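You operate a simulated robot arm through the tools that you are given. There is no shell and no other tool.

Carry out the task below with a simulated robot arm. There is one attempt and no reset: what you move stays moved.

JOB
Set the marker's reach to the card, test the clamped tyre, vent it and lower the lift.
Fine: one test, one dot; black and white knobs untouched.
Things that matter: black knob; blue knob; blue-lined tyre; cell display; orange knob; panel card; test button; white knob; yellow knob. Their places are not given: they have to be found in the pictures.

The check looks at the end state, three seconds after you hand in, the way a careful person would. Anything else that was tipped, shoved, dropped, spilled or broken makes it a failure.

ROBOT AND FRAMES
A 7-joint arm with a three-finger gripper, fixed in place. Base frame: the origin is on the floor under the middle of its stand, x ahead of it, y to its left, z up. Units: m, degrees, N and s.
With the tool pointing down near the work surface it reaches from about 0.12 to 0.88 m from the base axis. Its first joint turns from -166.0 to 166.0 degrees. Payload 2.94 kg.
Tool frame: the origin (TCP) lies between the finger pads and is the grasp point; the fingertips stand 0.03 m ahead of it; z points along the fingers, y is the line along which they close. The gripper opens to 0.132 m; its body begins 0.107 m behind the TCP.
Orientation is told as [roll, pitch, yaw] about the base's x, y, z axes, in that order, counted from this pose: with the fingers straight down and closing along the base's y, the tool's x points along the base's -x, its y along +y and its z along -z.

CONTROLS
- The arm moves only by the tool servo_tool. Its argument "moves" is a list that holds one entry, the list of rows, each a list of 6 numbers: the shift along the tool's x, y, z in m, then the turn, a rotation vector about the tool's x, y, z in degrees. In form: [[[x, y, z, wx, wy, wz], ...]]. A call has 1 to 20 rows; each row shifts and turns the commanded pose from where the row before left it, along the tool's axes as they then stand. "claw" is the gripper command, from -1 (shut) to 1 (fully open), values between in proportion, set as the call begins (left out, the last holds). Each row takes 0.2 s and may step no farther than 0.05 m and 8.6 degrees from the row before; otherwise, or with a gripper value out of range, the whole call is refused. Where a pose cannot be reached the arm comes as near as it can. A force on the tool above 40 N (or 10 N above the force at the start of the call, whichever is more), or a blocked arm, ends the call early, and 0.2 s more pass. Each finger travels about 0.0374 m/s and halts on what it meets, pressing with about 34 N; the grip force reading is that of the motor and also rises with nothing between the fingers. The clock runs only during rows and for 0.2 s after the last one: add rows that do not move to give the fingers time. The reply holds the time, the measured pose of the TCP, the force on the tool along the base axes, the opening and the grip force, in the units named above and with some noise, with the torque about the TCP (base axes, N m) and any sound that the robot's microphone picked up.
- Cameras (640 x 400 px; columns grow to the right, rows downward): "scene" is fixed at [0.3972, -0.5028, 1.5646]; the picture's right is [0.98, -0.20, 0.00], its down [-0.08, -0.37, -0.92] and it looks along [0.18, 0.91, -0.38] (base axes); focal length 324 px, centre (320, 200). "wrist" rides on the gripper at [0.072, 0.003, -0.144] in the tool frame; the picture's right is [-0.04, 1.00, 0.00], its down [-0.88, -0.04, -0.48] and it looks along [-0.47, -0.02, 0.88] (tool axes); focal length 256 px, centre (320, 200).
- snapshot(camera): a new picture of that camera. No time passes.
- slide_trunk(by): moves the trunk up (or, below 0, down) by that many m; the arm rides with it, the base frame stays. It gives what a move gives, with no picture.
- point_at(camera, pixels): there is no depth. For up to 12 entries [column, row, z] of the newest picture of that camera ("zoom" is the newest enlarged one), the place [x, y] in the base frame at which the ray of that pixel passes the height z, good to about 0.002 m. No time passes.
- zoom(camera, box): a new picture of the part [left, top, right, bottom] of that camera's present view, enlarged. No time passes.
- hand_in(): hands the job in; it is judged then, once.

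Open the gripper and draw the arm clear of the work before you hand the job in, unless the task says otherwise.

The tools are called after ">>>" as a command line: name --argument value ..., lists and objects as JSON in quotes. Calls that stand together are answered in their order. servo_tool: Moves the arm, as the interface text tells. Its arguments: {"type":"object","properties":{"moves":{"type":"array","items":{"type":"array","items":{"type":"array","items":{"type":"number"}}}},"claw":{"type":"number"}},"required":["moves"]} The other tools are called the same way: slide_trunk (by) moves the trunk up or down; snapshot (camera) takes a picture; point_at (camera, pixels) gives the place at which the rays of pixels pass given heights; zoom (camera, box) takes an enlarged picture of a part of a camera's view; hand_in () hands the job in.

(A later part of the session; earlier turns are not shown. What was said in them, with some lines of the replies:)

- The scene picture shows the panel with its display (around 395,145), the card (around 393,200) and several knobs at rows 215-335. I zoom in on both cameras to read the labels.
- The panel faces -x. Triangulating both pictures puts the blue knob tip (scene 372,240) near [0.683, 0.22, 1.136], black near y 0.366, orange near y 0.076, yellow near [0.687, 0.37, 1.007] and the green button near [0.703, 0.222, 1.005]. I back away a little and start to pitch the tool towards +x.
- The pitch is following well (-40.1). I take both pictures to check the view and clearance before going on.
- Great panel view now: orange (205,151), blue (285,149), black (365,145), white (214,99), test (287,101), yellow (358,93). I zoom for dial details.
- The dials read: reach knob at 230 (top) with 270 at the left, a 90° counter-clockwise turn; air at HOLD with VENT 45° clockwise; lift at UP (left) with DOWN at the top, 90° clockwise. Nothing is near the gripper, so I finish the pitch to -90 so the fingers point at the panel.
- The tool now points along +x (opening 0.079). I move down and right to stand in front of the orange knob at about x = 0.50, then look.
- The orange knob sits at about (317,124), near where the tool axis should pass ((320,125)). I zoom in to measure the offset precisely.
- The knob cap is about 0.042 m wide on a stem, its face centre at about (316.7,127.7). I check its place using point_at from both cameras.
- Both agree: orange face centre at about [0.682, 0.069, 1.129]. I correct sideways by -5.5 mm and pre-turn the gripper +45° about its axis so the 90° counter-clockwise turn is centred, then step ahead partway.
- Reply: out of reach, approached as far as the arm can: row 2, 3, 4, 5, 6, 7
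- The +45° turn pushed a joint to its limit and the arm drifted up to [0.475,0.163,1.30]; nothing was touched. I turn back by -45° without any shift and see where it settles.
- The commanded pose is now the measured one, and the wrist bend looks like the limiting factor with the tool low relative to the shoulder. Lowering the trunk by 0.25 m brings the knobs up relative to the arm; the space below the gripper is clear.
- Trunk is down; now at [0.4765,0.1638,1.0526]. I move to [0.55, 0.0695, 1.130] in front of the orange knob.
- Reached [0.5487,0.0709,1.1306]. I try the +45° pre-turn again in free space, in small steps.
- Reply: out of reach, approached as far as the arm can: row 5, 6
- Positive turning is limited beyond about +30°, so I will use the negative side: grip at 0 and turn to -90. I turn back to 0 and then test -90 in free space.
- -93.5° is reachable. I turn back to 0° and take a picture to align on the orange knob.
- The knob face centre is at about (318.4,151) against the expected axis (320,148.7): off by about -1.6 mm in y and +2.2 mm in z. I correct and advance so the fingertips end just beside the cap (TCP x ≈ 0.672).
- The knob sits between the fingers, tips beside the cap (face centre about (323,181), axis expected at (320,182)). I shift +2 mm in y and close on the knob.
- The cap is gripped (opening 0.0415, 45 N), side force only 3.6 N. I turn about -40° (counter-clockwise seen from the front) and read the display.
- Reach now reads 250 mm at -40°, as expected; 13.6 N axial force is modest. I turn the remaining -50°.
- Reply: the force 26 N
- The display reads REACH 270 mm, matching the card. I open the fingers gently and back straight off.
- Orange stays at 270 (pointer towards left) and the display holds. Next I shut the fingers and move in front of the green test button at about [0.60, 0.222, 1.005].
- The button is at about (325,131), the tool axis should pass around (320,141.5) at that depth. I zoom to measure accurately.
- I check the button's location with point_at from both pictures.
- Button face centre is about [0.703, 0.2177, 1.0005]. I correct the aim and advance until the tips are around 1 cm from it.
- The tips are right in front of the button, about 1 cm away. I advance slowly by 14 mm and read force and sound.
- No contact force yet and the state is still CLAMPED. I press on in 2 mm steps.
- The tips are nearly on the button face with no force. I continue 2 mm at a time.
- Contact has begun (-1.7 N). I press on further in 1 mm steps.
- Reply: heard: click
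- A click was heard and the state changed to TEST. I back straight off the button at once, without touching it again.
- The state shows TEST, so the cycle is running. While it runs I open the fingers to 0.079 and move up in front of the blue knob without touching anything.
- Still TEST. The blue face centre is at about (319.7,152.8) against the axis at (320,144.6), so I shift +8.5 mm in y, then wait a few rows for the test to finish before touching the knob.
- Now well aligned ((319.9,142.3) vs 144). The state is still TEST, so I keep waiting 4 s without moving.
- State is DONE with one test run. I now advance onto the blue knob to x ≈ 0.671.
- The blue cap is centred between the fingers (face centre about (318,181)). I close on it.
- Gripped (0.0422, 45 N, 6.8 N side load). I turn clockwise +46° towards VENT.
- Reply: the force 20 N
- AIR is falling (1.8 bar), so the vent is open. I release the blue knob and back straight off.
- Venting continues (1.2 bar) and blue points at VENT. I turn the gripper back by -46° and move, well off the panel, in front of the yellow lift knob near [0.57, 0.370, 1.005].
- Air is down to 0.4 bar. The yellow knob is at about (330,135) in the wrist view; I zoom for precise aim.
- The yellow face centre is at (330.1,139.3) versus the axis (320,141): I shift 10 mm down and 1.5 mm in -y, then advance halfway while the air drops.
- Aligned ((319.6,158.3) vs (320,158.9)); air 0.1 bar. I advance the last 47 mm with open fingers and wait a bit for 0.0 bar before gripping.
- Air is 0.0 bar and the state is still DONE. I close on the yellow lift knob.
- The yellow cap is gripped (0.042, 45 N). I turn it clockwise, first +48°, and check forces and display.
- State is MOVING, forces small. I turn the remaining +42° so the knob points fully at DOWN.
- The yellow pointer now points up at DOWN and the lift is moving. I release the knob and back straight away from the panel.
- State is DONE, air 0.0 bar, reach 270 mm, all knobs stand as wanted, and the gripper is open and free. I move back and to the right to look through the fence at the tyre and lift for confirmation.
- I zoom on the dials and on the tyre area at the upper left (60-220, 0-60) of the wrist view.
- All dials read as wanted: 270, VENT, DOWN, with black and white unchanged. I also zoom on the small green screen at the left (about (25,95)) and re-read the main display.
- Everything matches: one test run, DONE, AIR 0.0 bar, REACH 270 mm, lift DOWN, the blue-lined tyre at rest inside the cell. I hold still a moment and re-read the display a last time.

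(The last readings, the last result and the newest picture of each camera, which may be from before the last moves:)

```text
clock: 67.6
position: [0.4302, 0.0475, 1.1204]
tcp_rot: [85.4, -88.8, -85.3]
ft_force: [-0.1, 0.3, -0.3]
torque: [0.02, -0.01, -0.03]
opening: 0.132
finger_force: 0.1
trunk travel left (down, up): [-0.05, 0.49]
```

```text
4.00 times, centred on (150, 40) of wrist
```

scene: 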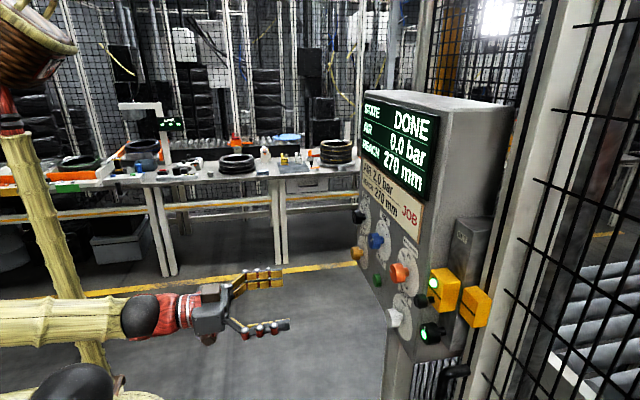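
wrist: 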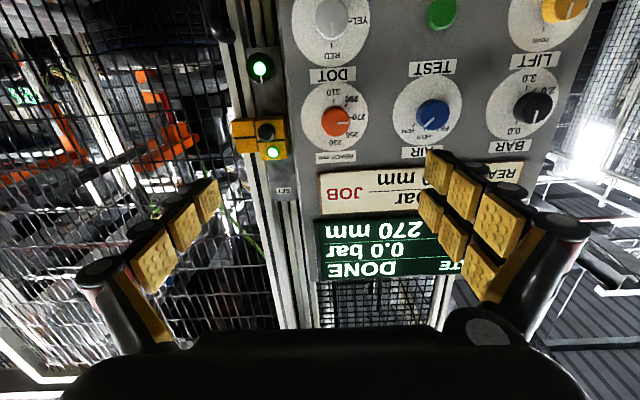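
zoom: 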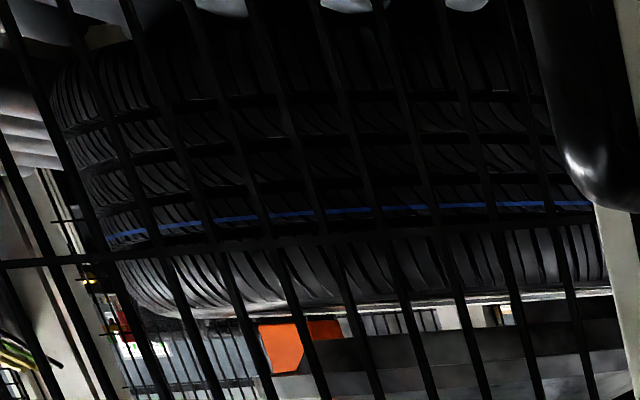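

The display holds at DONE / 0.0 bar / 270 mm, the tyre is still, the gripper is open and 0.25 m clear of the panel. I hand the job in.

>>> hand_in

```text
The job is handed in.
```

The job is handed in. The marker's reach is set to 270 mm as on the card, the clamped tyre was tested once, vented, and the lift was lowered.

- **Reach:** the orange knob was turned from 230 to 270, and the display confirmed 270 mm.
- **Test:** I pressed the green button once. It gave one click, and the display went from TEST to DONE.
- **Vent:** the blue knob was turned from HOLD to VENT, and the air fell from 2.0 to 0.0 bar.
- **Lift:** the yellow knob was turned from UP to DOWN only after the air read 0.0. The display showed MOVING, then DONE, and the blue-lined tyre sat still inside the cell.
- **Black and white knobs:** I did not touch them, and in the last pictures they looked the same as at the start.
- **Not seen directly:** I could not see the dot on the tyre. That there is only one rests on the single test.

At hand-in the gripper was open and about 0.25 m clear of the panel. The trunk was left 0.25 m below where it started.
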